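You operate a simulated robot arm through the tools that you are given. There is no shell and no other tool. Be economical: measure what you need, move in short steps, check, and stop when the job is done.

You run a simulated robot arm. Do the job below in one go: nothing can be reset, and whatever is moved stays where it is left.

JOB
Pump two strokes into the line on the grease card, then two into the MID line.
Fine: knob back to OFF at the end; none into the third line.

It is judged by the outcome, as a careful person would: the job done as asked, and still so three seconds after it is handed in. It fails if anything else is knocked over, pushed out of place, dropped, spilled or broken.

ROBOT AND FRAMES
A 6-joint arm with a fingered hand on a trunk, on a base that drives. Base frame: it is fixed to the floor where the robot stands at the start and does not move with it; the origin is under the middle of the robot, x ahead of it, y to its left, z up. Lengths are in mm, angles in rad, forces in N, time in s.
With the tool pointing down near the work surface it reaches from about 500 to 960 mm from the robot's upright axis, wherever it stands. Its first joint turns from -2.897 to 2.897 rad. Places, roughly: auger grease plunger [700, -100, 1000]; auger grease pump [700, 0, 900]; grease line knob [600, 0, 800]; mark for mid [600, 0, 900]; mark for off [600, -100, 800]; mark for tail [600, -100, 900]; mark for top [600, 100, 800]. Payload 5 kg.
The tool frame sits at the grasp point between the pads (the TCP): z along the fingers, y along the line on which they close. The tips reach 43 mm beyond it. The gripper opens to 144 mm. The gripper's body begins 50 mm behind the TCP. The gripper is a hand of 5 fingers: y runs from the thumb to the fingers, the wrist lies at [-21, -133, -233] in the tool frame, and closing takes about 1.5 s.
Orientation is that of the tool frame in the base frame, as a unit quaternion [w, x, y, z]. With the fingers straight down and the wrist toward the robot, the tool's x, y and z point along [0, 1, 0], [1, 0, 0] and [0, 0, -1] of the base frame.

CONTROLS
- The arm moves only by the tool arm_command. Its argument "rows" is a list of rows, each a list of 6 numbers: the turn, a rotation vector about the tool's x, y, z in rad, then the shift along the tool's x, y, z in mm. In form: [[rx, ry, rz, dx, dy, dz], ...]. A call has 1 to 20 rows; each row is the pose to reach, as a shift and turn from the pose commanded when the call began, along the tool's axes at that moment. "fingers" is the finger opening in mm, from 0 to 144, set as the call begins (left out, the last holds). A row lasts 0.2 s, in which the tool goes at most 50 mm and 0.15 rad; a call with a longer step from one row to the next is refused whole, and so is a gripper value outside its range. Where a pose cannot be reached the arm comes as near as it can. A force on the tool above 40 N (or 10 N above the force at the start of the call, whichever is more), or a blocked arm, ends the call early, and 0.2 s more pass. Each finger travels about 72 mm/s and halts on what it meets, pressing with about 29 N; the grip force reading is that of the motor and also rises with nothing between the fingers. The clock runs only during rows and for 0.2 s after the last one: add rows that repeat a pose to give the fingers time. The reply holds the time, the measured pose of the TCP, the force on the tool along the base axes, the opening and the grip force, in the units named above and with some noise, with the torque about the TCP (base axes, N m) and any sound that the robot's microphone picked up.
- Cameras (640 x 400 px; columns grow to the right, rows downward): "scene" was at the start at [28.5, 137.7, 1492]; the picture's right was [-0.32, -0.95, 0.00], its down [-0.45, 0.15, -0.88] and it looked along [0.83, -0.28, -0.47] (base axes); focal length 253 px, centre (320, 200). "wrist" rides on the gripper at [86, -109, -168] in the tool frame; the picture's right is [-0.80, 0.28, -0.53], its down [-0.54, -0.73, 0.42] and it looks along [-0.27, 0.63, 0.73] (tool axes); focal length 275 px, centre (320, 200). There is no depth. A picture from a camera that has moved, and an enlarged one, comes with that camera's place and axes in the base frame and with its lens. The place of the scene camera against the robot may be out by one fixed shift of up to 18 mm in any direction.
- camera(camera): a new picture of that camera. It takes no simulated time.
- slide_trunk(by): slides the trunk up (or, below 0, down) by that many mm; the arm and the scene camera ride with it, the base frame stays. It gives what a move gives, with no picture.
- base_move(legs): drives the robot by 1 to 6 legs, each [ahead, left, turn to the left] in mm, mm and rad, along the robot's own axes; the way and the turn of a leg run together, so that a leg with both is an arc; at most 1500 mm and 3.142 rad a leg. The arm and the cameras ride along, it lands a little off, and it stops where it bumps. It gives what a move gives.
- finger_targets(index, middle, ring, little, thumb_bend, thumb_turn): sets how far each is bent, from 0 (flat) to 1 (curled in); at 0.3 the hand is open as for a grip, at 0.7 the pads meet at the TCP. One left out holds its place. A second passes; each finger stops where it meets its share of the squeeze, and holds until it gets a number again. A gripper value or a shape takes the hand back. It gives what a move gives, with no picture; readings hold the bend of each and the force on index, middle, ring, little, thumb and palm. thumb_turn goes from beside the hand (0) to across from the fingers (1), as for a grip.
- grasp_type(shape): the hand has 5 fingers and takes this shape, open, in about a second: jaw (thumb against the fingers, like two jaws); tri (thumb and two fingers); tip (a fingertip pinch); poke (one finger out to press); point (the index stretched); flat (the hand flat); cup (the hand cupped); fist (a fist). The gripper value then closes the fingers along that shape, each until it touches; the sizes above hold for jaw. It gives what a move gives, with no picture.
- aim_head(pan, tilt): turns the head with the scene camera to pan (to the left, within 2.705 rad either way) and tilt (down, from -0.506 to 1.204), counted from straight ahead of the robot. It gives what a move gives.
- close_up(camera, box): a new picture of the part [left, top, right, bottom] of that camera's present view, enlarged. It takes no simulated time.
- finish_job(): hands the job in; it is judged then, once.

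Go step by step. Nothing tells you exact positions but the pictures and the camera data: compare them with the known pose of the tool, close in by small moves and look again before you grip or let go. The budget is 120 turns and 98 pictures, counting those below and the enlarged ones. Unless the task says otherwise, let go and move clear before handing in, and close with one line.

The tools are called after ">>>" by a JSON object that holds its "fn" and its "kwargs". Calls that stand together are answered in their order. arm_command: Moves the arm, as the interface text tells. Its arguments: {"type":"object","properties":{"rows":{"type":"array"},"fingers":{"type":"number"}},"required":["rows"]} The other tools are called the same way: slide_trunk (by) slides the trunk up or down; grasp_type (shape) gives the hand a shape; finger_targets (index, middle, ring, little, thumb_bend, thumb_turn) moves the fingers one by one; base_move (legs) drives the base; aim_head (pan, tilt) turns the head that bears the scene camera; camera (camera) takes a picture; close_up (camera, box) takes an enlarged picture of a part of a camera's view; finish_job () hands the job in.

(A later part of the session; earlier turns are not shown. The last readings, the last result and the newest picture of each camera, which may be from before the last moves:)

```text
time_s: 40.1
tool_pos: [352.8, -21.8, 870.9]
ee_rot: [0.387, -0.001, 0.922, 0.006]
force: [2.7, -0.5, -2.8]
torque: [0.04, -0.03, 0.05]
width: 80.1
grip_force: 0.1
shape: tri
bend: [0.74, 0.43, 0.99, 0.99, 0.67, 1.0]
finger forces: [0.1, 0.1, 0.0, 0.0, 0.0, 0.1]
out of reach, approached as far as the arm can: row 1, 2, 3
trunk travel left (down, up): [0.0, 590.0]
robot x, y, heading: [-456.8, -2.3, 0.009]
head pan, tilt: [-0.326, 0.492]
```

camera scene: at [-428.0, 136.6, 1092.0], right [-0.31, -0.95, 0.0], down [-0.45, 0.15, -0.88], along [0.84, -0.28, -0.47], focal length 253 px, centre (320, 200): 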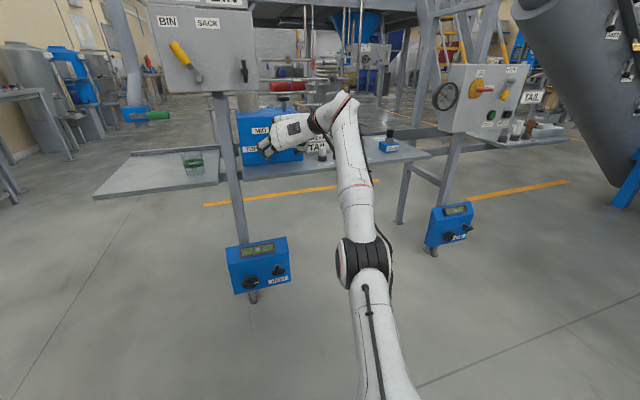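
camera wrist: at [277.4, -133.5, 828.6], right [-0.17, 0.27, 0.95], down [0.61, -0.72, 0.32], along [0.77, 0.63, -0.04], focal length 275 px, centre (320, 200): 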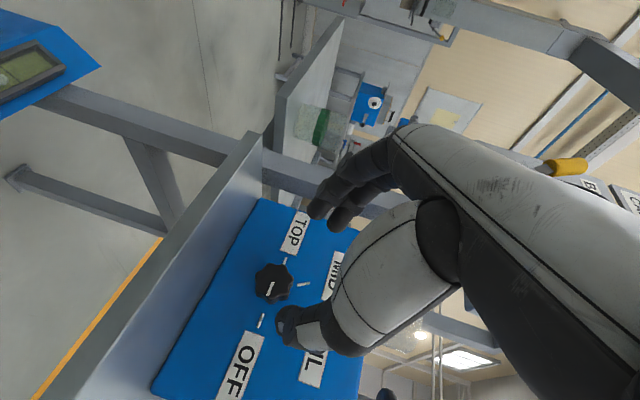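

>>> {"fn": "arm_command", "kwargs": {"rows": [[0, 0, 0, 5, 2, 20], [0, 0, 0, 10, 4, 40], [0, 0, 0, 16, 7, 62], [0, -0.09, 0, 16, 7, 62], [0, -0.17, 0, 16, 7, 62]]}}

```text
time_s: 41.3
tool_pos: [417.7, -21.2, 839.1]
ee_rot: [0.464, -0.002, 0.886, 0.006]
force: [-0.7, -1.0, 1.3]
torque: [0.01, 0.0, -0.05]
width: 79.8
grip_force: 0.0
shape: tri
bend: [0.74, 0.43, 0.99, 0.99, 0.67, 1.0]
finger forces: [0.0, 0.0, 0.0, 0.0, 0.1, 0.1]
out of reach, approached as far as the arm can: row 4, 5
trunk travel left (down, up): [0.0, 590.0]
robot x, y, heading: [-455.7, -3.3, 0.012]
head pan, tilt: [-0.326, 0.492]
```

>>> {"fn": "arm_command", "kwargs": {"rows": [[0, 0.1, 0, -5, 0, -30], [0, 0.2, 0, -10, 0, -60], [0, 0.3, 0, -15, 0, -95], [0, 0.35, 0, -20, 0, -130], [0, 0.35, 0, -20, 0, -170]]}}

>>> {"fn": "camera", "kwargs": {"camera": "scene"}}

```text
time_s: 42.5
tool_pos: [275.0, -13.4, 899.0]
ee_rot: [0.304, -0.002, 0.953, 0.006]
force: [0.7, 0.0, -0.6]
torque: [0.05, -0.01, -0.01]
width: 80.0
grip_force: 0.1
shape: tri
bend: [0.74, 0.43, 0.99, 0.99, 0.67, 1.0]
finger forces: [0.0, 0.0, 0.1, 0.0, 0.1, 0.0]
out of reach, approached as far as the arm can: row 1, 2, 3, 4, 5
trunk travel left (down, up): [0.0, 590.0]
robot x, y, heading: [-456.2, -2.5, 0.003]
head pan, tilt: [-0.326, 0.492]
```

```text
63 pictures are left
camera scene: at [-427.8, 136.5, 1091.9], right [-0.31, -0.95, 0.0], down [-0.45, 0.15, -0.88], along [0.84, -0.28, -0.47], focal length 253 px, centre (320, 200)
```

scene: 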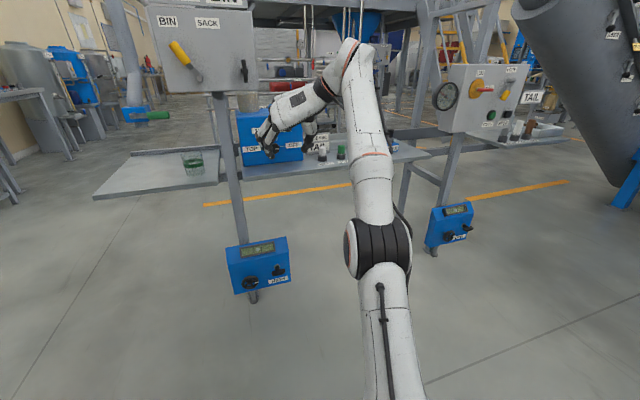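

The arm has flipped to an elbow-down branch; the earlier, better branch was elbow-up. I'll back up a little for safety, stretch through straight and retract to flip it back.

>>> {"fn": "base_move", "kwargs": {"legs": [[-100, 0, 0]]}}

>>> {"fn": "arm_command", "kwargs": {"rows": [[0, -0.03, 0, -34, 0, 24], [0, -0.06, 0, -68, 0, 48], [0, -0.09, 0, -102, 0, 72], [0, -0.12, 0, -136, 0, 97], [0, -0.15, 0, -170, 0, 121], [0, -0.17, 0, -204, 0, 145], [0, -0.17, 0, -238, 0, 169], [0, -0.17, 0, -272, 0, 193]]}}

>>> {"fn": "arm_command", "kwargs": {"rows": [[0, 0, 0, 14, 0, -14], [0, 0, 0, 28, 0, -28], [0, 0, 0, 42, 0, -42], [0, 0, 0, 56, 0, -56], [0, 0, 0, 70, 0, -70]]}}

>>> {"fn": "camera", "kwargs": {"camera": "scene"}}

```text
time_s: 43.7
tool_pos: [178.8, -11.8, 899.6]
ee_rot: [0.304, -0.003, 0.953, 0.006]
force: [-0.5, 0.2, -0.2]
torque: [0.02, -0.01, 0.03]
width: 80.2
grip_force: 0.1
shape: tri
bend: [0.74, 0.43, 0.99, 0.99, 0.67, 1.0]
finger forces: [0.1, 0.0, 0.1, 0.0, 0.1, 0.0]
trunk travel left (down, up): [0.0, 590.0]
robot x, y, heading: [-557.6, -2.8, 0.003]
head pan, tilt: [-0.326, 0.492]
```

```text
time_s: 45.5
tool_pos: [317.8, 8.0, 778.1]
ee_rot: [0.381, -0.002, 0.924, 0.007]
force: [0.3, -0.9, -1.7]
torque: [0.08, -0.03, 0.02]
width: 80.1
grip_force: 0.1
shape: tri
bend: [0.74, 0.43, 0.99, 0.99, 0.67, 1.0]
finger forces: [0.1, 0.0, 0.0, 0.0, 0.1, 0.0]
out of reach, approached as far as the arm can: row 1, 2, 3, 4, 5, 6, 7, 8
trunk travel left (down, up): [0.0, 590.0]
robot x, y, heading: [-551.1, 1.3, 0.006]
head pan, tilt: [-0.326, 0.492]
```

```text
time_s: 46.7
tool_pos: [220.6, 8.0, 780.1]
ee_rot: [0.384, -0.002, 0.923, 0.006]
force: [0.9, -0.1, -0.4]
torque: [0.03, -0.05, 0.01]
width: 80.0
grip_force: 0.1
shape: tri
bend: [0.74, 0.43, 0.99, 0.99, 0.67, 1.0]
finger forces: [0.0, 0.0, 0.0, 0.1, 0.0, 0.0]
trunk travel left (down, up): [0.0, 590.0]
robot x, y, heading: [-557.9, 4.0, 0.005]
head pan, tilt: [-0.326, 0.492]
```

```text
62 pictures are left
camera scene: at [-525.7, 138.4, 1092.0], right [-0.31, -0.95, 0.0], down [-0.45, 0.15, -0.88], along [0.84, -0.28, -0.47], focal length 253 px, centre (320, 200)
```

scene: 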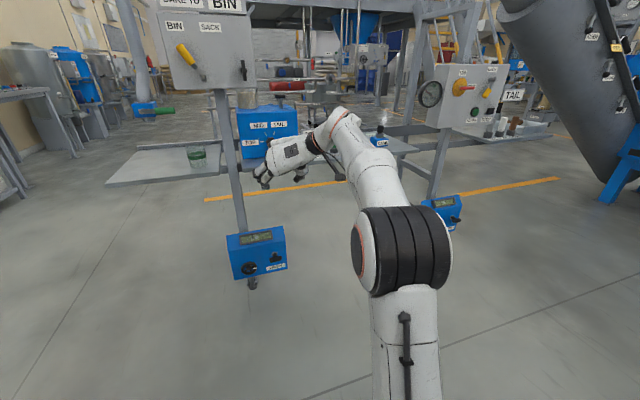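

The elbow-up branch is restored and unconstrained. Now I'll level the tilt to about 27° and set the height.

>>> {"fn": "arm_command", "kwargs": {"rows": [[0, -0.08, 0, -10, -5, -10], [0, -0.16, 0, -20, -11, -20], [0, -0.24, 0, -20, -22, -20], [0, -0.31, 0, -20, -22, -20]]}}

```text
time_s: 47.7
tool_pos: [223.6, -14.9, 807.5]
ee_rot: [0.522, 0.0, 0.853, 0.006]
force: [-0.4, 0.4, -0.4]
torque: [0.02, 0.0, -0.02]
width: 80.0
grip_force: 0.1
shape: tri
bend: [0.74, 0.43, 0.99, 0.99, 0.67, 1.0]
finger forces: [0.0, 0.0, 0.0, 0.0, 0.1, 0.0]
trunk travel left (down, up): [0.0, 590.0]
robot x, y, heading: [-553.8, -2.6, 0.006]
head pan, tilt: [-0.326, 0.492]
```

>>> {"fn": "base_move", "kwargs": {"legs": [[275, 0, 0]]}}

>>> {"fn": "camera", "kwargs": {"camera": "wrist"}}

>>> {"fn": "close_up", "kwargs": {"camera": "wrist", "box": [220, 200, 420, 380]}}

```text
time_s: 49.6
tool_pos: [497.2, -10.1, 805.7]
ee_rot: [0.521, -0.001, 0.853, 0.006]
force: [0.6, -0.2, -0.1]
torque: [-0.02, -0.01, 0.02]
width: 80.0
grip_force: 0.1
shape: tri
bend: [0.74, 0.43, 0.99, 0.99, 0.67, 1.0]
finger forces: [0.0, 0.0, 0.0, 0.0, 0.0, 0.0]
trunk travel left (down, up): [0.0, 590.0]
robot x, y, heading: [-277.4, 1.6, 0.006]
head pan, tilt: [-0.326, 0.492]
```

```text
61 pictures are left
camera wrist: at [310.9, -121.0, 805.7], right [-0.11, 0.27, 0.95], down [0.63, -0.72, 0.28], along [0.77, 0.63, -0.09], focal length 275 px, centre (320, 200)
```

wrist: 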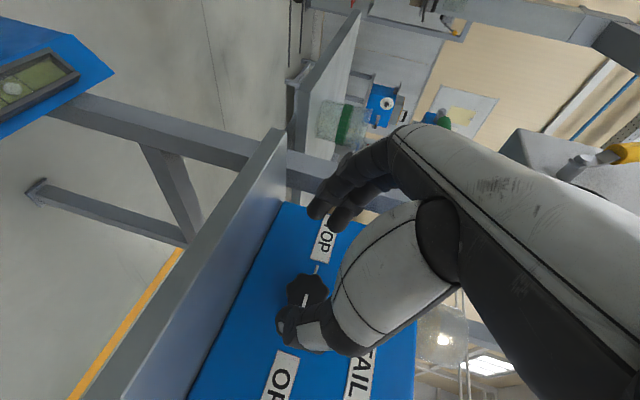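

```text
2.22 times, centred on (320, 290) of wrist
camera zoom: at [310.9, -121.0, 805.7], right [-0.11, 0.27, 0.95], down [0.63, -0.72, 0.28], along [0.77, 0.63, -0.09], focal length 612 px, centre (320, 0)
```

zoom: 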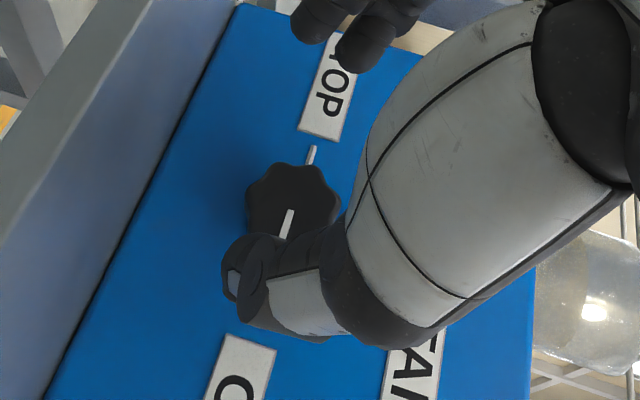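

>>> {"fn": "arm_command", "kwargs": {"rows": [[0, 0, 0, -9, -2, 16], [0, 0, 0, -18, -3, 32], [0, 0, 0, -27, -4, 46]]}}

>>> {"fn": "camera", "kwargs": {"camera": "wrist"}}

>>> {"fn": "close_up", "kwargs": {"camera": "wrist", "box": [220, 180, 420, 380]}}

```text
time_s: 50.4
tool_pos: [550.9, -13.7, 810.4]
ee_rot: [0.521, -0.001, 0.853, 0.007]
force: [-1.0, -0.5, 0.4]
torque: [-0.01, 0.01, 0.01]
width: 80.1
grip_force: 0.1
shape: tri
bend: [0.74, 0.43, 0.99, 0.99, 0.67, 1.0]
finger forces: [0.1, 0.1, 0.0, 0.0, 0.0, 0.0]
trunk travel left (down, up): [0.0, 590.0]
robot x, y, heading: [-280.6, 2.6, 0.009]
head pan, tilt: [-0.326, 0.492]
```

```text
59 pictures are left
camera wrist: at [364.7, -124.4, 809.2], right [-0.11, 0.27, 0.96], down [0.63, -0.72, 0.28], along [0.77, 0.64, -0.09], focal length 275 px, centre (320, 200)
```

wrist: 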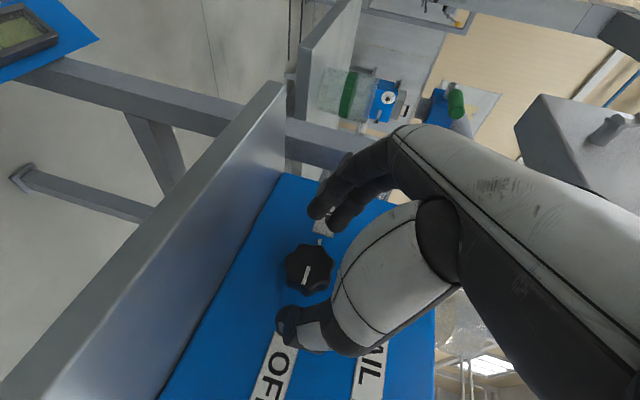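

```text
2.00 times, centred on (320, 280) of wrist
camera zoom: at [364.7, -124.4, 809.2], right [-0.11, 0.27, 0.96], down [0.63, -0.72, 0.28], along [0.77, 0.64, -0.09], focal length 551 px, centre (320, 40)
```

zoom: 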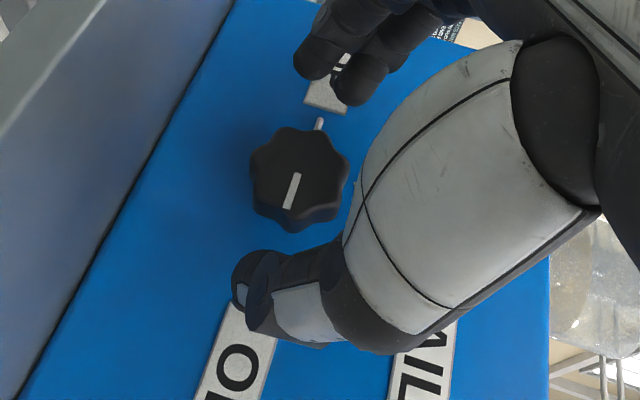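

Well aligned. I'll advance the last 18 mm and start closing.

>>> {"fn": "arm_command", "kwargs": {"rows": [[0, 0, 0, -4, 0, 8], [0, 0, 0, -8, -1, 17]]}}

>>> {"fn": "arm_command", "kwargs": {"rows": [[0, 0, 0, 0, 0, 0], [0, 0, 0, 0, 0, 0], [0, 0, 0, 0, 0, 0], [0, 0, 0, 0, 0, 0], [0, 0, 0, 0, 0, 0]], "fingers": 40}}

>>> {"fn": "close_up", "kwargs": {"camera": "wrist", "box": [220, 180, 420, 380]}}

```text
time_s: 51.0
tool_pos: [568.5, -14.1, 808.9]
ee_rot: [0.52, -0.001, 0.854, 0.007]
force: [-8.8, -0.3, 0.1]
torque: [0.0, 0.03, 0.46]
width: 80.5
grip_force: 0.1
shape: tri
bend: [0.74, 0.42, 0.99, 0.99, 0.67, 1.0]
finger forces: [0.0, 8.7, 0.0, 0.1, 0.0, 0.0]
trunk travel left (down, up): [0.0, 590.0]
robot x, y, heading: [-281.6, 4.8, 0.0]
head pan, tilt: [-0.326, 0.492]
```

```text
time_s: 52.2
tool_pos: [568.3, -13.7, 809.9]
ee_rot: [0.521, -0.001, 0.854, 0.007]
force: [-17.6, 5.3, 0.3]
torque: [0.06, 0.11, 0.84]
width: 43.2
grip_force: 0.1
shape: tri
bend: [0.74, 0.52, 0.99, 0.99, 0.74, 1.0]
finger forces: [0.0, 17.4, 0.0, 0.1, 1.1, 0.0]
trunk travel left (down, up): [0.0, 590.0]
robot x, y, heading: [-282.7, 3.1, 0.006]
head pan, tilt: [-0.326, 0.492]
```

```text
2.00 times, centred on (320, 280) of wrist
camera zoom: at [382.0, -124.9, 808.7], right [-0.11, 0.27, 0.96], down [0.63, -0.72, 0.28], along [0.77, 0.64, -0.09], focal length 551 px, centre (320, 40)
```

zoom: 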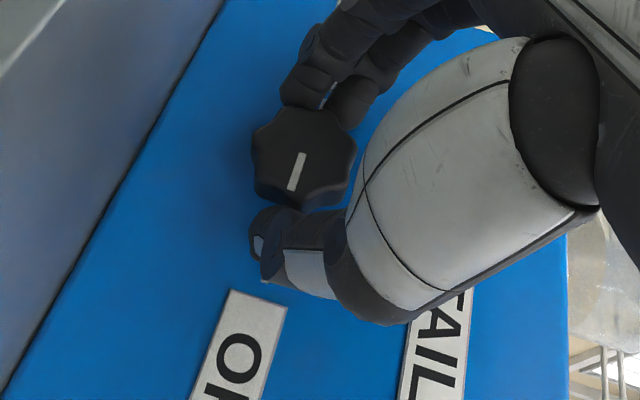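

The middle fingertip is pressing the face. I'll back off 9 mm, then close on the knob.

>>> {"fn": "arm_command", "kwargs": {"rows": [[0, 0, 0, 2, 0, -4], [0, 0, 0, 4, 0, -8], [0, 0, 0, 4, 0, -8]]}}

>>> {"fn": "arm_command", "kwargs": {"rows": [[0, 0, 0, 0, 0, 0], [0, 0, 0, 0, 0, 0], [0, 0, 0, 0, 0, 0], [0, 0, 0, 0, 0, 0], [0, 0, 0, 0, 0, 0]], "fingers": 10}}

>>> {"fn": "close_up", "kwargs": {"camera": "wrist", "box": [220, 180, 420, 380]}}

```text
time_s: 53.0
tool_pos: [561.6, -15.9, 808.0]
ee_rot: [0.521, -0.002, 0.854, 0.006]
force: [1.1, -1.1, -0.5]
torque: [-0.03, 0.03, -0.02]
width: 40.2
grip_force: 0.1
shape: tri
bend: [0.74, 0.55, 0.99, 0.99, 0.74, 1.0]
finger forces: [0.0, 0.2, 0.0, 0.0, 0.7, 0.0]
trunk travel left (down, up): [0.0, 590.0]
robot x, y, heading: [-276.8, 1.3, 0.01]
head pan, tilt: [-0.326, 0.492]
```

```text
time_s: 54.2
tool_pos: [560.8, -15.4, 808.5]
ee_rot: [0.521, -0.002, 0.854, 0.006]
force: [3.7, -2.4, -2.5]
torque: [-0.03, -0.05, -0.06]
width: 35.4
grip_force: 28.8
shape: tri
bend: [0.74, 0.57, 1.0, 1.0, 0.74, 1.0]
finger forces: [12.0, 11.7, 0.0, 0.0, 26.7, 0.1]
trunk travel left (down, up): [0.0, 590.0]
robot x, y, heading: [-281.4, 2.4, 0.008]
head pan, tilt: [-0.326, 0.492]
```

```text
2.00 times, centred on (320, 280) of wrist
camera zoom: at [374.2, -125.9, 807.4], right [-0.11, 0.27, 0.96], down [0.63, -0.72, 0.28], along [0.77, 0.63, -0.09], focal length 551 px, centre (320, 40)
```

zoom: 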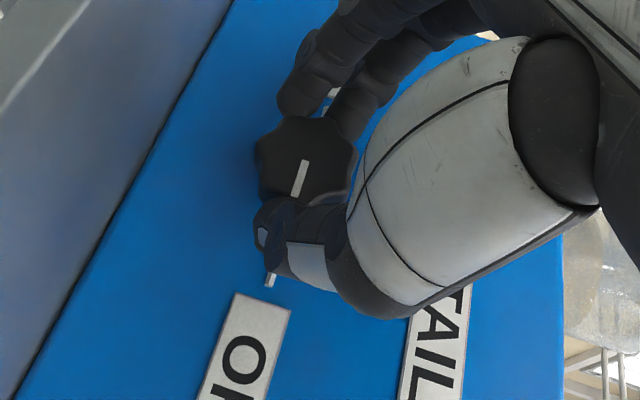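

The grip is solid and balanced. I'll rotate 60° counter-clockwise about the knob axis, toward TAIL.

>>> {"fn": "arm_command", "kwargs": {"rows": [[0.0616, 0, -0.12, 0.1, 1.8, 0], [0.123, 0, -0.24, 0.4, 3.5, 0.2], [0.185, 0, -0.36, 0.9, 5.1, 0.5], [0.246, 0, -0.481, 1.6, 6.7, 0.8], [0.308, 0, -0.601, 2.5, 8.1, 1.3], [0.369, 0, -0.721, 3.6, 9.4, 1.8], [0.431, 0, -0.841, 4.8, 10.5, 2.5], [0.492, 0, -0.961, 6.1, 11.5, 3.1]]}}

>>> {"fn": "camera", "kwargs": {"camera": "wrist"}}

```text
time_s: 56.0
tool_pos: [560.9, -3.7, 802.9]
ee_rot: [0.45, -0.27, 0.733, -0.433]
force: [1.4, -0.6, -0.9]
torque: [0.0, 0.04, 0.04]
width: 35.3
grip_force: 29.1
shape: tri
bend: [0.74, 0.57, 1.0, 1.0, 0.74, 1.0]
finger forces: [13.2, 13.6, 0.0, 0.0, 25.9, 0.0]
trunk travel left (down, up): [0.0, 590.0]
robot x, y, heading: [-279.6, 1.2, 0.006]
head pan, tilt: [-0.326, 0.492]
```

```text
55 pictures are left
camera wrist: at [373.9, -57.8, 897.5], right [-0.12, 0.97, 0.21], down [0.63, -0.09, 0.78], along [0.77, 0.22, -0.6], focal length 275 px, centre (320, 200)
```

wrist: 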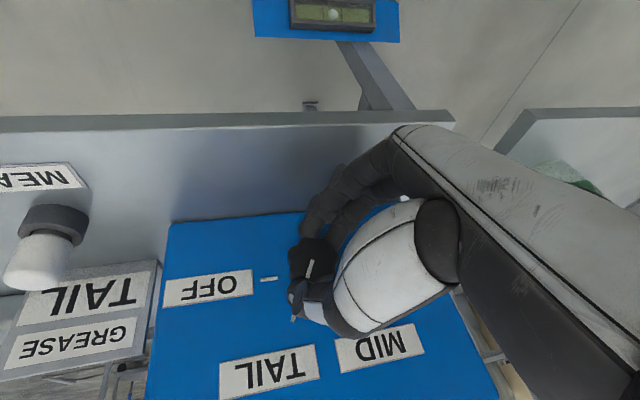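

The pointer turned with the hand. I'll open modestly and withdraw straight back.

>>> {"fn": "arm_command", "kwargs": {"rows": [[0, 0, 0, 0, 0, 0], [0, 0, 0, 0, 0, 0], [0, 0, 0, 0, 0, 0], [0, 0, 0, 9, 0, -18], [0, 0, 0, 18, 0, -36], [0, 0, 0, 27, 0, -53], [0, 0, 0, 40, 0, -80]], "fingers": 65}}

>>> {"fn": "close_up", "kwargs": {"camera": "wrist", "box": [200, 200, 400, 400]}}

```text
time_s: 57.6
tool_pos: [471.2, -4.4, 801.2]
ee_rot: [0.449, -0.27, 0.733, -0.434]
force: [-0.5, -0.2, -1.0]
torque: [-0.03, -0.07, 0.0]
width: 64.7
grip_force: 0.1
shape: tri
bend: [0.74, 0.47, 0.99, 0.99, 0.72, 1.0]
finger forces: [0.0, 0.1, 0.0, 0.1, 0.0, 0.0]
trunk travel left (down, up): [0.0, 590.0]
robot x, y, heading: [-277.8, 2.1, 0.008]
head pan, tilt: [-0.326, 0.492]
```

```text
2.00 times, centred on (300, 300) of wrist
camera zoom: at [283.8, -58.3, 896.8], right [-0.12, 0.97, 0.21], down [0.63, -0.09, 0.77], along [0.77, 0.22, -0.6], focal length 551 px, centre (360, 0)
```

zoom: 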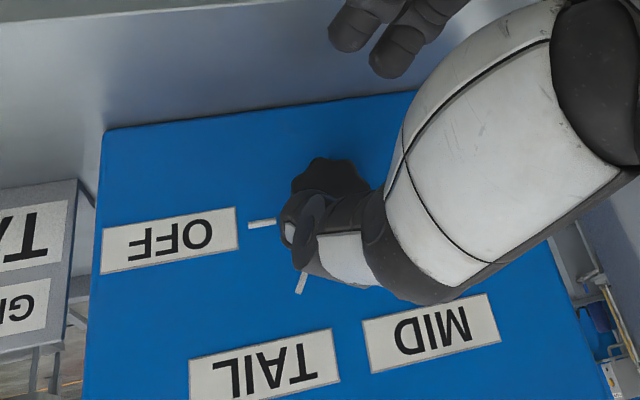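

I'll roll the hand back to neutral while retreating, then check the pointer from the scene camera.

>>> {"fn": "arm_command", "kwargs": {"rows": [[-0.0616, 0, 0.12, 5, 0, -9], [-0.123, 0, 0.24, 9, 0, -18], [-0.185, 0, 0.36, 14, 0, -27], [-0.246, 0, 0.481, 18, 0, -36], [-0.308, 0, 0.601, 23, 0, -45], [-0.369, 0, 0.721, 27, 0, -54], [-0.431, 0, 0.841, 32, 0, -63], [-0.492, 0, 0.961, 36, 0, -71]]}}

>>> {"fn": "slide_trunk", "kwargs": {"by": 350}}

>>> {"fn": "camera", "kwargs": {"camera": "scene"}}

```text
time_s: 59.4
tool_pos: [396.9, 10.4, 821.2]
ee_rot: [0.515, 0.003, 0.857, 0.002]
force: [-0.1, -0.5, 0.6]
torque: [0.0, -0.02, -0.03]
width: 64.5
grip_force: 0.0
shape: tri
bend: [0.74, 0.47, 0.99, 0.99, 0.72, 1.0]
finger forces: [0.0, 0.0, 0.0, 0.0, 0.0, 0.1]
out of reach, approached as far as the arm can: row 7, 8
trunk travel left (down, up): [0.0, 590.0]
robot x, y, heading: [-282.1, 2.2, 0.012]
head pan, tilt: [-0.326, 0.492]
```

```text
time_s: 62.8
tool_pos: [396.6, 10.6, 1171.3]
ee_rot: [0.514, 0.003, 0.858, 0.003]
force: [0.6, 0.0, 0.4]
torque: [0.02, 0.01, 0.01]
width: 64.6
grip_force: 0.1
shape: tri
bend: [0.74, 0.47, 0.99, 0.99, 0.72, 1.0]
finger forces: [0.0, 0.1, 0.0, 0.1, 0.0, 0.1]
trunk travel left (down, up): [-350.0, 240.0]
robot x, y, heading: [-279.9, 4.4, 0.012]
head pan, tilt: [-0.326, 0.492]
```

```text
53 pictures are left
camera scene: at [-251.9, 140.8, 1442.0], right [-0.31, -0.95, 0.0], down [-0.45, 0.15, -0.88], along [0.84, -0.27, -0.47], focal length 253 px, centre (320, 200)
```

scene: 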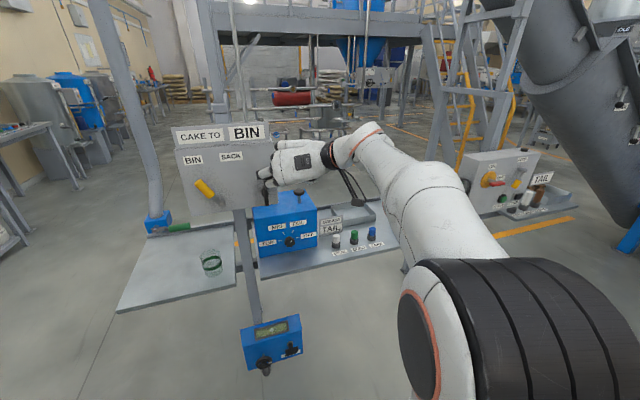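

>>> {"fn": "close_up", "kwargs": {"camera": "scene", "box": [250, 185, 330, 260]}}

>>> {"fn": "arm_command", "kwargs": {"rows": [[0, 0.1, 0, 0, -20, 0], [0, 0.2, 0, 0, -40, 0], [0, 0.3, 0, 0, -60, 0], [0, 0.4, 0, 0, -80, 0], [0, 0.5, 0, 0, -95, 0], [0, 0.57, 0, 0, -95, 0]], "fingers": 0}}

```text
5.33 times, centred on (290, 222) of scene
camera zoom: at [-251.9, 140.8, 1442.0], right [-0.31, -0.95, 0.0], down [-0.45, 0.15, -0.88], along [0.84, -0.27, -0.47], focal length 1351 px, centre (480, 80)
```

zoom: 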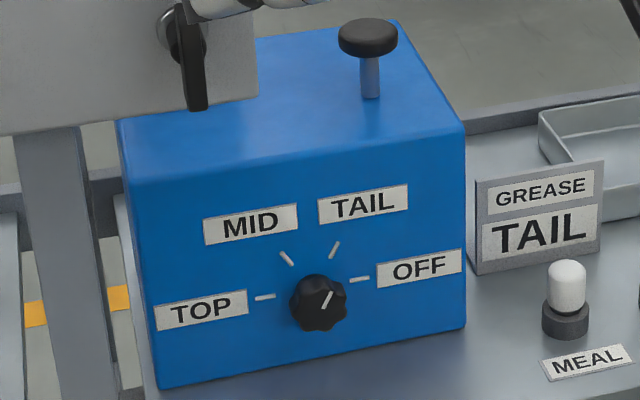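

```text
time_s: 64.2
tool_pos: [395.8, -85.1, 1168.2]
ee_rot: [0.251, 0.002, 0.968, 0.003]
force: [0.3, 0.5, 0.2]
torque: [-0.01, 0.01, 0.0]
width: 0.2
grip_force: 28.7
shape: tri
bend: [0.7, 0.7, 1.0, 1.0, 0.59, 1.0]
finger forces: [0.0, 0.0, 0.0, 0.0, 0.0, 0.0]
trunk travel left (down, up): [-350.0, 240.0]
robot x, y, heading: [-279.9, 2.7, 0.009]
head pan, tilt: [-0.326, 0.492]
```

The knob points at TAIL. The hand is reset to about 60° down with fingers closed. I'll drive forward to bring it over the pump.

>>> {"fn": "base_move", "kwargs": {"legs": [[200, 0, 0]]}}

>>> {"fn": "camera", "kwargs": {"camera": "scene"}}

>>> {"fn": "camera", "kwargs": {"camera": "wrist"}}

```text
time_s: 65.8
tool_pos: [595.9, -84.3, 1169.5]
ee_rot: [0.252, 0.002, 0.968, 0.004]
force: [0.1, -0.3, 0.5]
torque: [-0.01, -0.04, -0.01]
width: 0.0
grip_force: 29.2
shape: tri
bend: [0.7, 0.7, 1.0, 1.0, 0.59, 1.0]
finger forces: [0.1, 0.0, 0.1, 0.0, 0.0, 0.1]
trunk travel left (down, up): [-350.0, 240.0]
robot x, y, heading: [-82.0, 4.9, 0.005]
head pan, tilt: [-0.326, 0.492]
```

```text
51 pictures are left
camera scene: at [-52.6, 142.3, 1442.0], right [-0.31, -0.95, 0.0], down [-0.45, 0.15, -0.88], along [0.84, -0.28, -0.47], focal length 253 px, centre (320, 200)
```

scene: 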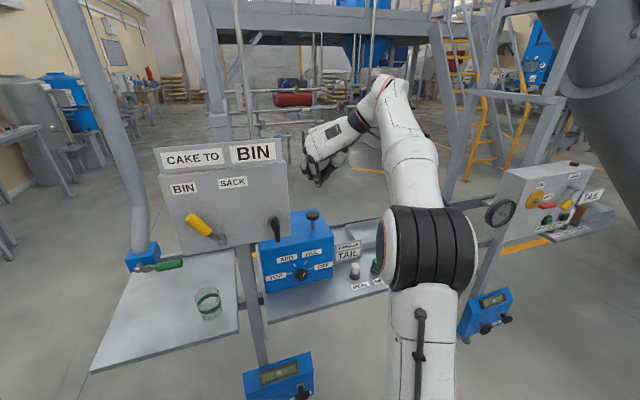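

```text
50 pictures are left
camera wrist: at [438.6, -193.3, 1272.5], right [0.44, 0.28, 0.86], down [0.68, -0.73, -0.11], along [0.59, 0.63, -0.5], focal length 275 px, centre (320, 200)
```

wrist: 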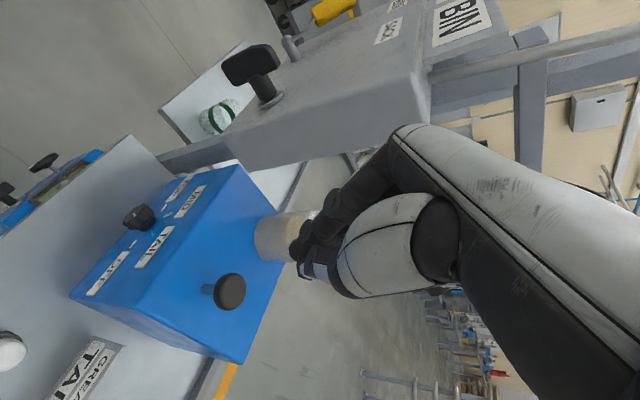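

The plunger cap is at about (685, -85, 975), right where I expected. I'll descend along the finger axis to hover just above it.

>>> {"fn": "arm_command", "kwargs": {"rows": [[0, 0, 0, 0, 0, 35], [0, 0, 0, -1, -1, 70], [0, 0, 0, -1, -1, 105], [0, 0, 0, -2, -1, 138]]}}

>>> {"fn": "camera", "kwargs": {"camera": "wrist"}}

>>> {"fn": "close_up", "kwargs": {"camera": "scene", "box": [250, 140, 410, 260]}}

```text
time_s: 66.8
tool_pos: [664.7, -86.6, 1049.8]
ee_rot: [0.252, 0.002, 0.968, 0.003]
force: [-1.2, 0.3, -0.3]
torque: [-0.02, -0.04, 0.03]
width: 0.0
grip_force: 29.1
shape: tri
bend: [0.7, 0.7, 1.0, 1.0, 0.59, 1.0]
finger forces: [0.1, 0.0, 0.1, 0.1, 0.0, 0.0]
trunk travel left (down, up): [-350.0, 240.0]
robot x, y, heading: [-77.7, 6.6, 0.009]
head pan, tilt: [-0.326, 0.492]
```

```text
49 pictures are left
camera wrist: at [508.1, -195.3, 1153.2], right [0.44, 0.28, 0.86], down [0.68, -0.73, -0.11], along [0.59, 0.63, -0.5], focal length 275 px, centre (320, 200)
```

wrist: 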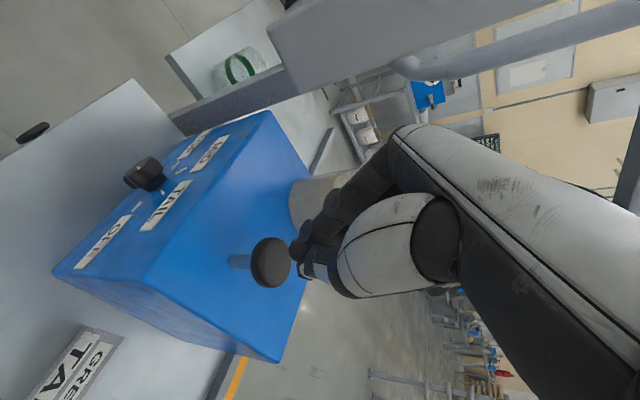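

```text
3.33 times, centred on (330, 200) of scene
camera zoom: at [-52.7, 142.3, 1442.0], right [-0.31, -0.95, 0.0], down [-0.45, 0.15, -0.88], along [0.84, -0.28, -0.47], focal length 844 px, centre (287, 200)
```

zoom: 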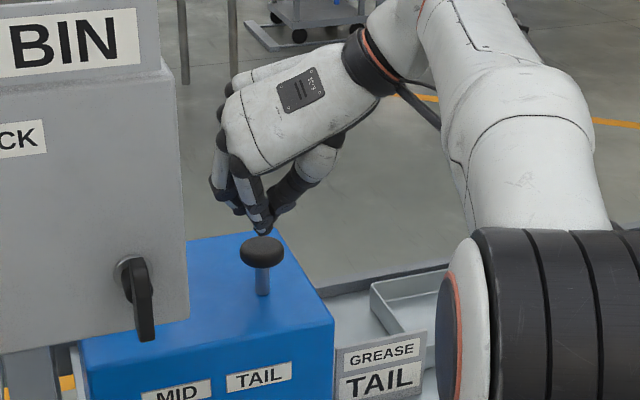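

The fingertips are right over the cap. I'll press down vertically in small steps.

>>> {"fn": "arm_command", "kwargs": {"rows": [[0, 0, 0, 5, 0, 9], [0, 0, 0, 10, 0, 17], [0, 0, 0, 15, 0, 26], [0, 0, 0, 18, 0, 31], [0, 0, 0, 20, 0, 35], [0, 0, 0, 22, 0, 38]]}}

>>> {"fn": "close_up", "kwargs": {"camera": "scene", "box": [250, 140, 410, 260]}}

```text
time_s: 68.2
tool_pos: [661.7, -84.8, 1010.6]
ee_rot: [0.255, 0.002, 0.967, 0.003]
force: [2.8, 2.2, 23.4]
torque: [0.14, -0.21, -0.05]
width: 0.1
grip_force: 28.9
shape: tri
bend: [0.7, 0.7, 1.0, 1.0, 0.59, 1.0]
finger forces: [41.1, 0.0, 0.0, 0.0, 0.1, 0.0]
trunk travel left (down, up): [-350.0, 240.0]
robot x, y, heading: [-82.7, 4.0, 0.008]
head pan, tilt: [-0.326, 0.492]
heard: click
```

```text
3.33 times, centred on (330, 200) of scene
camera zoom: at [-54.4, 142.7, 1442.4], right [-0.31, -0.95, 0.0], down [-0.45, 0.15, -0.88], along [0.84, -0.28, -0.47], focal length 844 px, centre (287, 200)
```

zoom: 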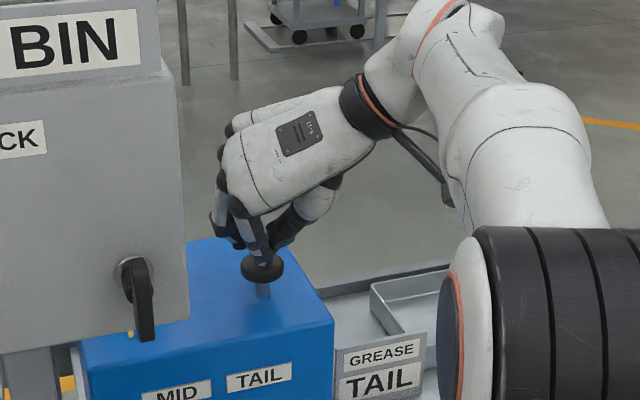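

A click sounded with the cap pushed down. I'll press slightly more to see whether it has bottomed out.

>>> {"fn": "arm_command", "kwargs": {"rows": [[0, 0, 0, 1, 0, 2], [0, 0, 0, 2, 0, 3.5], [0, 0, 0, 3, 0, 5]]}}

```text
time_s: 68.8
tool_pos: [663.7, -84.3, 1010.9]
ee_rot: [0.259, 0.002, 0.966, 0.004]
force: [-0.1, 0.0, 13.6]
torque: [0.07, -0.12, -0.03]
width: 0.1
grip_force: 29.1
shape: tri
bend: [0.7, 0.7, 1.0, 1.0, 0.59, 1.0]
finger forces: [0.0, 0.0, 0.0, 0.0, 0.1, 0.0]
trunk travel left (down, up): [-350.0, 240.0]
robot x, y, heading: [-81.0, 4.8, 0.008]
head pan, tilt: [-0.326, 0.492]
stopped in row 2: the force on the tool passed its limit at 41 N (the readings are from after the stop); the commanded pose is now the measured one
```

It's bottomed out, so stroke 1 is done. I'll release upward and check the plunger returns.

>>> {"fn": "arm_command", "kwargs": {"rows": [[0, 0, 0, -5, 0, -9], [0, 0, 0, -10, 0, -17], [0, 0, 0, -15, 0, -26], [0, 0, 0, -20, 0, -35], [0, 0, 0, -20, 0, -35], [0, 0, 0, -20, 0, -35]]}}

>>> {"fn": "close_up", "kwargs": {"camera": "scene", "box": [250, 140, 410, 260]}}

```text
time_s: 70.2
tool_pos: [665.3, -83.6, 1046.8]
ee_rot: [0.256, 0.003, 0.967, 0.003]
force: [0.4, -0.1, -0.1]
torque: [-0.03, 0.02, -0.01]
width: 0.0
grip_force: 29.1
shape: tri
bend: [0.7, 0.7, 1.0, 1.0, 0.59, 1.0]
finger forces: [0.0, 0.0, 0.0, 0.0, 0.1, 0.0]
trunk travel left (down, up): [-350.0, 240.0]
robot x, y, heading: [-81.5, 2.8, 0.01]
head pan, tilt: [-0.326, 0.492]
```

```text
3.33 times, centred on (330, 200) of scene
camera zoom: at [-52.7, 142.4, 1442.0], right [-0.31, -0.95, 0.0], down [-0.45, 0.15, -0.88], along [0.84, -0.28, -0.47], focal length 844 px, centre (287, 200)
```

zoom: 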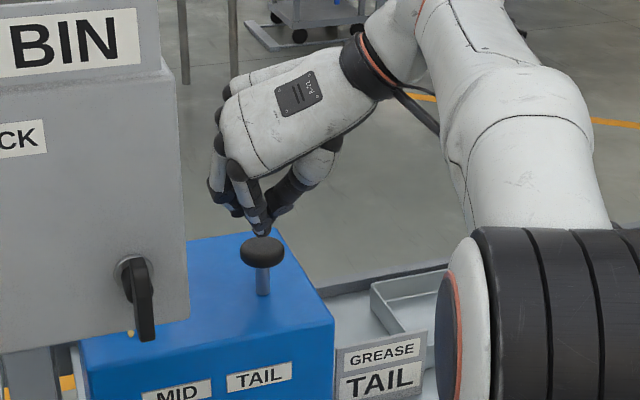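

The plunger came back up. Now stroke two, the same motion.

>>> {"fn": "arm_command", "kwargs": {"rows": [[0, 0, 0, 5, 0, 9], [0, 0, 0, 10, 0, 17], [0, 0, 0, 15, 0, 26], [0, 0, 0, 18, 0, 31], [0, 0, 0, 20, 0, 35], [0, 0, 0, 21, 0, 37], [0, 0, 0, 22, 0, 39]]}}

>>> {"fn": "close_up", "kwargs": {"camera": "scene", "box": [250, 180, 350, 280]}}

```text
time_s: 71.8
tool_pos: [664.0, -81.5, 1009.4]
ee_rot: [0.262, 0.003, 0.965, 0.004]
force: [0.8, 2.3, 37.8]
torque: [0.26, -0.25, 0.03]
width: 0.4
grip_force: 28.7
shape: tri
bend: [0.7, 0.7, 1.0, 1.0, 0.59, 1.0]
finger forces: [60.2, 0.0, 0.1, 0.0, 0.0, 0.0]
trunk travel left (down, up): [-350.0, 240.0]
robot x, y, heading: [-79.0, 6.2, 0.007]
head pan, tilt: [-0.326, 0.492]
heard: click
```

```text
4.00 times, centred on (300, 230) of scene
camera zoom: at [-55.9, 143.1, 1442.5], right [-0.31, -0.95, 0.0], down [-0.45, 0.15, -0.88], along [0.84, -0.28, -0.47], focal length 1013 px, centre (400, 80)
```

zoom: 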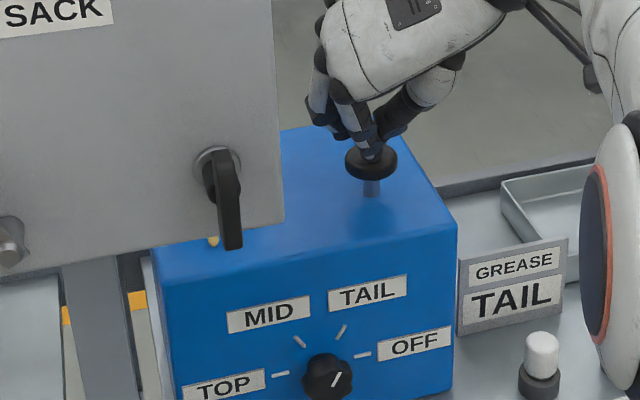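

The second TAIL stroke clicked too. I'll lift clear and back the base up.

>>> {"fn": "arm_command", "kwargs": {"rows": [[0, 0, 0, -15, 0, -26], [0, 0, 0, -30, 0, -52], [0, 0, 0, -45, 0, -79], [0, 0, 0, -60, 0, -105]]}}

>>> {"fn": "base_move", "kwargs": {"legs": [[-250, 0, 0]]}}

```text
time_s: 72.8
tool_pos: [662.6, -83.9, 1123.6]
ee_rot: [0.256, 0.003, 0.967, 0.003]
force: [-0.5, 0.0, -0.5]
torque: [0.02, 0.0, 0.0]
width: 0.1
grip_force: 28.9
shape: tri
bend: [0.7, 0.7, 1.0, 1.0, 0.59, 1.0]
finger forces: [0.1, 0.0, 0.1, 0.0, 0.0, 0.0]
trunk travel left (down, up): [-350.0, 240.0]
robot x, y, heading: [-78.3, 7.2, 0.01]
head pan, tilt: [-0.326, 0.492]
```

```text
time_s: 74.6
tool_pos: [413.5, -81.1, 1125.0]
ee_rot: [0.257, -0.001, 0.967, 0.004]
force: [0.4, 0.2, 0.0]
torque: [-0.01, 0.03, 0.0]
width: 0.0
grip_force: 28.7
shape: tri
bend: [0.7, 0.7, 1.0, 1.0, 0.59, 1.0]
finger forces: [0.0, 0.0, 0.0, 0.0, 0.0, 0.1]
trunk travel left (down, up): [-350.0, 240.0]
robot x, y, heading: [-329.8, 1.8, 0.012]
head pan, tilt: [-0.326, 0.492]
```

>>> {"fn": "arm_command", "kwargs": {"rows": [[0, -0.1, 0, -5, 11, -3], [0, -0.2, 0, -10, 22, -7], [0, -0.3, 0, -16, 33, -10], [0, -0.4, 0, -21, 44, -13], [0, -0.5, 0, -26, 55, -17], [0, -0.58, 0, -31, 65, -20]], "fingers": 80}}

>>> {"fn": "slide_trunk", "kwargs": {"by": -350}}

>>> {"fn": "camera", "kwargs": {"camera": "wrist"}}

```text
time_s: 76.0
tool_pos: [429.2, -16.0, 1160.5]
ee_rot: [0.52, 0.001, 0.854, 0.002]
force: [0.3, -0.8, 0.1]
torque: [-0.01, -0.01, 0.03]
width: 79.6
grip_force: 0.1
shape: tri
bend: [0.74, 0.43, 0.99, 0.99, 0.68, 1.0]
finger forces: [0.0, 0.0, 0.0, 0.1, 0.0, 0.1]
trunk travel left (down, up): [-350.0, 240.0]
robot x, y, heading: [-332.2, 1.0, 0.016]
head pan, tilt: [-0.326, 0.492]
```

```text
time_s: 79.5
tool_pos: [429.0, -16.8, 809.5]
ee_rot: [0.519, 0.002, 0.855, 0.002]
force: [0.0, -0.9, -0.5]
torque: [0.0, 0.01, -0.01]
width: 79.9
grip_force: 0.1
shape: tri
bend: [0.74, 0.43, 0.99, 0.99, 0.68, 1.0]
finger forces: [0.1, 0.0, 0.0, 0.0, 0.0, 0.1]
trunk travel left (down, up): [0.0, 590.0]
robot x, y, heading: [-332.7, 4.2, 0.017]
head pan, tilt: [-0.326, 0.492]
```

```text
44 pictures are left
camera wrist: at [242.5, -124.9, 810.0], right [-0.11, 0.28, 0.95], down [0.63, -0.73, 0.28], along [0.77, 0.63, -0.1], focal length 275 px, centre (320, 200)
```

wrist: 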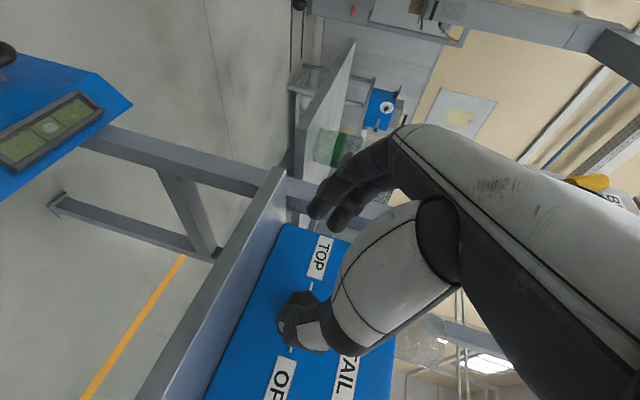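

Everything reproduced. I'll drive 65 mm forward.

>>> {"fn": "base_move", "kwargs": {"legs": [[65, 0, 0]]}}

```text
time_s: 80.4
tool_pos: [494.0, -15.9, 809.0]
ee_rot: [0.519, 0.001, 0.855, 0.003]
force: [0.9, 0.1, 0.2]
torque: [0.03, 0.01, 0.02]
width: 79.5
grip_force: 0.0
shape: tri
bend: [0.74, 0.43, 0.99, 0.99, 0.68, 1.0]
finger forces: [0.0, 0.0, 0.0, 0.0, 0.0, 0.0]
trunk travel left (down, up): [0.0, 590.0]
robot x, y, heading: [-269.1, 2.1, 0.011]
head pan, tilt: [-0.326, 0.492]
```

>>> {"fn": "arm_command", "kwargs": {"rows": [[0, 0, 0, -10, 0, 20], [0, 0, 0, -20, 1, 39], [0, 0, 0, -26, 1, 50], [0, 0, 0, -30, 1, 58.5]]}}

>>> {"fn": "close_up", "kwargs": {"camera": "wrist", "box": [220, 180, 420, 380]}}

```text
time_s: 81.4
tool_pos: [559.6, -14.1, 809.5]
ee_rot: [0.519, 0.001, 0.855, 0.003]
force: [0.7, 0.1, -0.1]
torque: [-0.02, 0.02, 0.01]
width: 79.8
grip_force: 0.1
shape: tri
bend: [0.74, 0.43, 0.99, 0.99, 0.68, 1.0]
finger forces: [0.1, 0.0, 0.1, 0.0, 0.0, 0.0]
trunk travel left (down, up): [0.0, 590.0]
robot x, y, heading: [-270.7, 1.5, 0.015]
head pan, tilt: [-0.326, 0.492]
```

```text
2.00 times, centred on (320, 280) of wrist
camera zoom: at [372.8, -122.8, 809.9], right [-0.11, 0.28, 0.95], down [0.63, -0.73, 0.28], along [0.77, 0.63, -0.1], focal length 551 px, centre (320, 40)
```

zoom: 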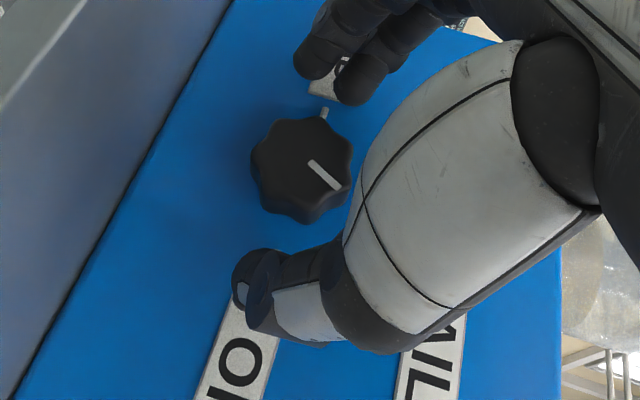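

The pointer reads TAIL and the knob is centred. I'll close on it.

>>> {"fn": "arm_command", "kwargs": {"rows": [[0, 0, 0, 0, 0, 0], [0, 0, 0, 0, 0, 0], [0, 0, 0, 0, 0, 0], [0, 0, 0, 0, 0, 0], [0, 0, 0, 0, 0, 0], [0, 0, 0, 0, 0, 0]], "fingers": 10}}

```text
time_s: 82.8
tool_pos: [560.6, -16.1, 808.2]
ee_rot: [0.519, 0.001, 0.855, 0.003]
force: [2.7, -2.4, -0.2]
torque: [-0.02, -0.08, -0.02]
width: 35.5
grip_force: 28.7
shape: tri
bend: [0.74, 0.57, 1.0, 1.0, 0.74, 1.0]
finger forces: [12.3, 12.2, 0.0, 0.1, 26.8, 0.0]
trunk travel left (down, up): [0.0, 590.0]
robot x, y, heading: [-269.9, 3.3, 0.018]
head pan, tilt: [-0.326, 0.492]
```

>>> {"fn": "arm_command", "kwargs": {"rows": [[0.0616, 0, -0.12, 0.1, 1.8, 0], [0.123, 0, -0.24, 0.4, 3.5, 0.2], [0.185, 0, -0.36, 0.9, 5.1, 0.5], [0.246, 0, -0.481, 1.6, 6.7, 0.8], [0.308, 0, -0.601, 2.5, 8.1, 1.3], [0.369, 0, -0.721, 3.6, 9.4, 1.8], [0.431, 0, -0.841, 4.8, 10.5, 2.5], [0.492, 0, -0.961, 6.1, 11.5, 3.1]]}}

>>> {"fn": "close_up", "kwargs": {"camera": "wrist", "box": [200, 180, 400, 380]}}

```text
time_s: 84.6
tool_pos: [560.5, -2.8, 802.1]
ee_rot: [0.444, -0.268, 0.735, -0.437]
force: [4.2, 2.0, -2.9]
torque: [0.04, -0.01, 0.12]
width: 35.0
grip_force: 28.5
shape: tri
bend: [0.74, 0.57, 1.0, 1.0, 0.74, 1.0]
finger forces: [14.1, 15.2, 0.0, 0.1, 25.9, 0.0]
trunk travel left (down, up): [0.0, 590.0]
robot x, y, heading: [-264.0, 2.0, 0.019]
head pan, tilt: [-0.326, 0.492]
```

```text
2.00 times, centred on (300, 280) of wrist
camera zoom: at [373.4, -54.9, 898.9], right [-0.11, 0.97, 0.2], down [0.63, -0.09, 0.77], along [0.77, 0.21, -0.6], focal length 551 px, centre (360, 40)
```

zoom: 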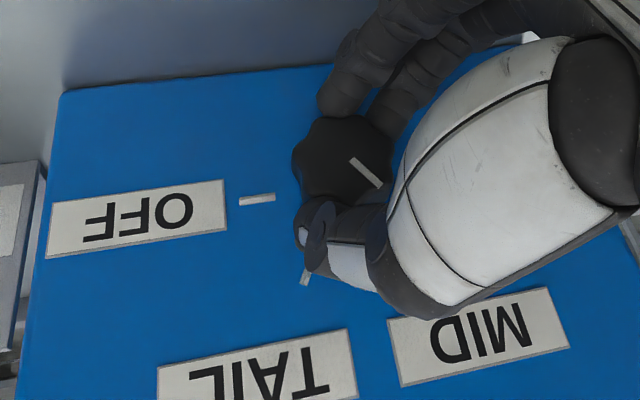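

Now at MID. I'll release, withdraw, then roll back in a second small move.

>>> {"fn": "arm_command", "kwargs": {"rows": [[0, 0, 0, 0, 0, 0], [0, 0, 0, 0, 0, 0], [0, 0, 0, 0, 0, 0], [0, 0, 0, 9, 0, -18], [0, 0, 0, 18, 0, -36], [0, 0, 0, 27, 0, -53], [0, 0, 0, 36, 0, -71]], "fingers": 65}}

>>> {"fn": "arm_command", "kwargs": {"rows": [[-0.0616, 0, 0.12, 5, 0, -9], [-0.123, 0, 0.24, 9, 0, -18], [-0.185, 0, 0.36, 14, 0, -27], [-0.246, 0, 0.481, 18, 0, -36], [-0.308, 0, 0.601, 18, 0, -36], [-0.369, 0, 0.721, 18, 0, -36], [-0.431, 0, 0.841, 18, 0, -36], [-0.492, 0, 0.961, 18, 0, -36]]}}

```text
time_s: 86.2
tool_pos: [477.6, -2.9, 803.2]
ee_rot: [0.446, -0.268, 0.735, -0.434]
force: [0.4, 0.9, -0.5]
torque: [-0.03, -0.06, -0.03]
width: 64.7
grip_force: 0.1
shape: tri
bend: [0.74, 0.47, 0.99, 0.99, 0.72, 1.0]
finger forces: [0.0, 0.1, 0.0, 0.1, 0.0, 0.0]
trunk travel left (down, up): [0.0, 590.0]
robot x, y, heading: [-266.1, 1.6, 0.016]
head pan, tilt: [-0.326, 0.492]
```

```text
time_s: 88.0
tool_pos: [443.6, 5.1, 812.1]
ee_rot: [0.516, 0.005, 0.857, 0.001]
force: [-0.7, -0.3, 0.6]
torque: [-0.02, -0.01, -0.01]
width: 64.9
grip_force: 0.1
shape: tri
bend: [0.74, 0.47, 0.99, 0.99, 0.72, 1.0]
finger forces: [0.1, 0.0, 0.0, 0.0, 0.1, 0.0]
out of reach, approached as far as the arm can: row 8
trunk travel left (down, up): [0.0, 590.0]
robot x, y, heading: [-267.8, 0.6, 0.016]
head pan, tilt: [-0.326, 0.492]
```

>>> {"fn": "base_move", "kwargs": {"legs": [[-50, 0, -0.015]]}}

>>> {"fn": "slide_trunk", "kwargs": {"by": 350}}

>>> {"fn": "close_up", "kwargs": {"camera": "scene", "box": [250, 180, 340, 260]}}

>>> {"fn": "arm_command", "kwargs": {"rows": [[0, 0.1, 0, 0, -20, 0], [0, 0.2, 0, 0, -40, 0], [0, 0.3, 0, 0, -60, 0], [0, 0.4, 0, 0, -80, 0], [0, 0.5, 0, 0, -89, 0], [0, 0.57, 0, 0, -89, 0]], "fingers": 0}}

```text
time_s: 89.0
tool_pos: [392.6, -6.5, 812.8]
ee_rot: [0.515, 0.01, 0.857, -0.003]
force: [-0.7, 0.3, 0.6]
torque: [0.03, 0.02, 0.03]
width: 64.9
grip_force: 0.0
shape: tri
bend: [0.74, 0.47, 0.99, 0.99, 0.72, 1.0]
finger forces: [0.0, 0.0, 0.0, 0.1, 0.0, 0.1]
trunk travel left (down, up): [0.0, 590.0]
robot x, y, heading: [-318.9, 3.8, 0.0]
head pan, tilt: [-0.326, 0.492]
```

```text
time_s: 92.4
tool_pos: [393.1, -6.2, 1163.1]
ee_rot: [0.515, 0.011, 0.857, -0.003]
force: [0.5, -0.7, 1.0]
torque: [0.01, -0.02, -0.02]
width: 64.7
grip_force: 0.1
shape: tri
bend: [0.74, 0.47, 0.99, 0.99, 0.72, 1.0]
finger forces: [0.0, 0.1, 0.1, 0.0, 0.1, 0.1]
trunk travel left (down, up): [-350.0, 240.0]
robot x, y, heading: [-322.0, 3.7, 0.002]
head pan, tilt: [-0.326, 0.492]
```

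```text
5.00 times, centred on (295, 220) of scene
camera zoom: at [-290.0, 139.9, 1442.0], right [-0.32, -0.95, 0.0], down [-0.45, 0.15, -0.88], along [0.83, -0.28, -0.47], focal length 1267 px, centre (445, 100)
```

zoom: 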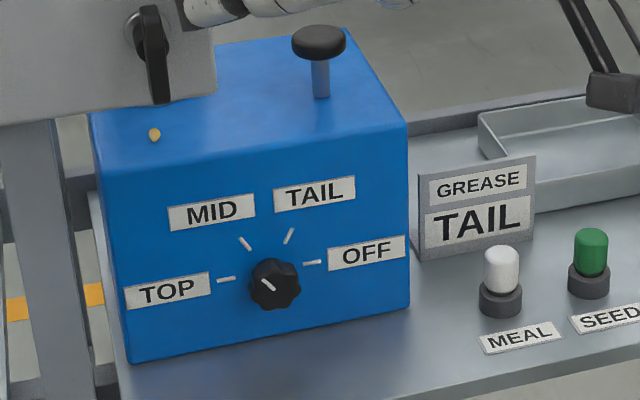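

```text
time_s: 93.8
tool_pos: [390.0, -95.9, 1161.0]
ee_rot: [0.252, 0.01, 0.968, 0.0]
force: [-0.1, 0.2, 0.5]
torque: [-0.01, -0.03, -0.03]
width: 0.0
grip_force: 29.0
shape: tri
bend: [0.7, 0.7, 1.0, 1.0, 0.59, 1.0]
finger forces: [0.0, 0.0, 0.1, 0.0, 0.1, 0.0]
trunk travel left (down, up): [-350.0, 240.0]
robot x, y, heading: [-315.4, 2.3, -0.002]
head pan, tilt: [-0.326, 0.492]
```

The knob points at MID. I'll drive forward over the plunger again.

>>> {"fn": "base_move", "kwargs": {"legs": [[210, 0, 0]]}}

```text
time_s: 95.4
tool_pos: [600.3, -96.7, 1161.2]
ee_rot: [0.253, 0.012, 0.967, 0.0]
force: [0.4, -0.7, -0.7]
torque: [-0.01, 0.01, 0.01]
width: 0.0
grip_force: 29.4
shape: tri
bend: [0.7, 0.7, 1.0, 1.0, 0.59, 1.0]
finger forces: [0.0, 0.1, 0.0, 0.0, 0.0, 0.0]
trunk travel left (down, up): [-350.0, 240.0]
robot x, y, heading: [-112.1, -3.0, 0.001]
head pan, tilt: [-0.326, 0.492]
```

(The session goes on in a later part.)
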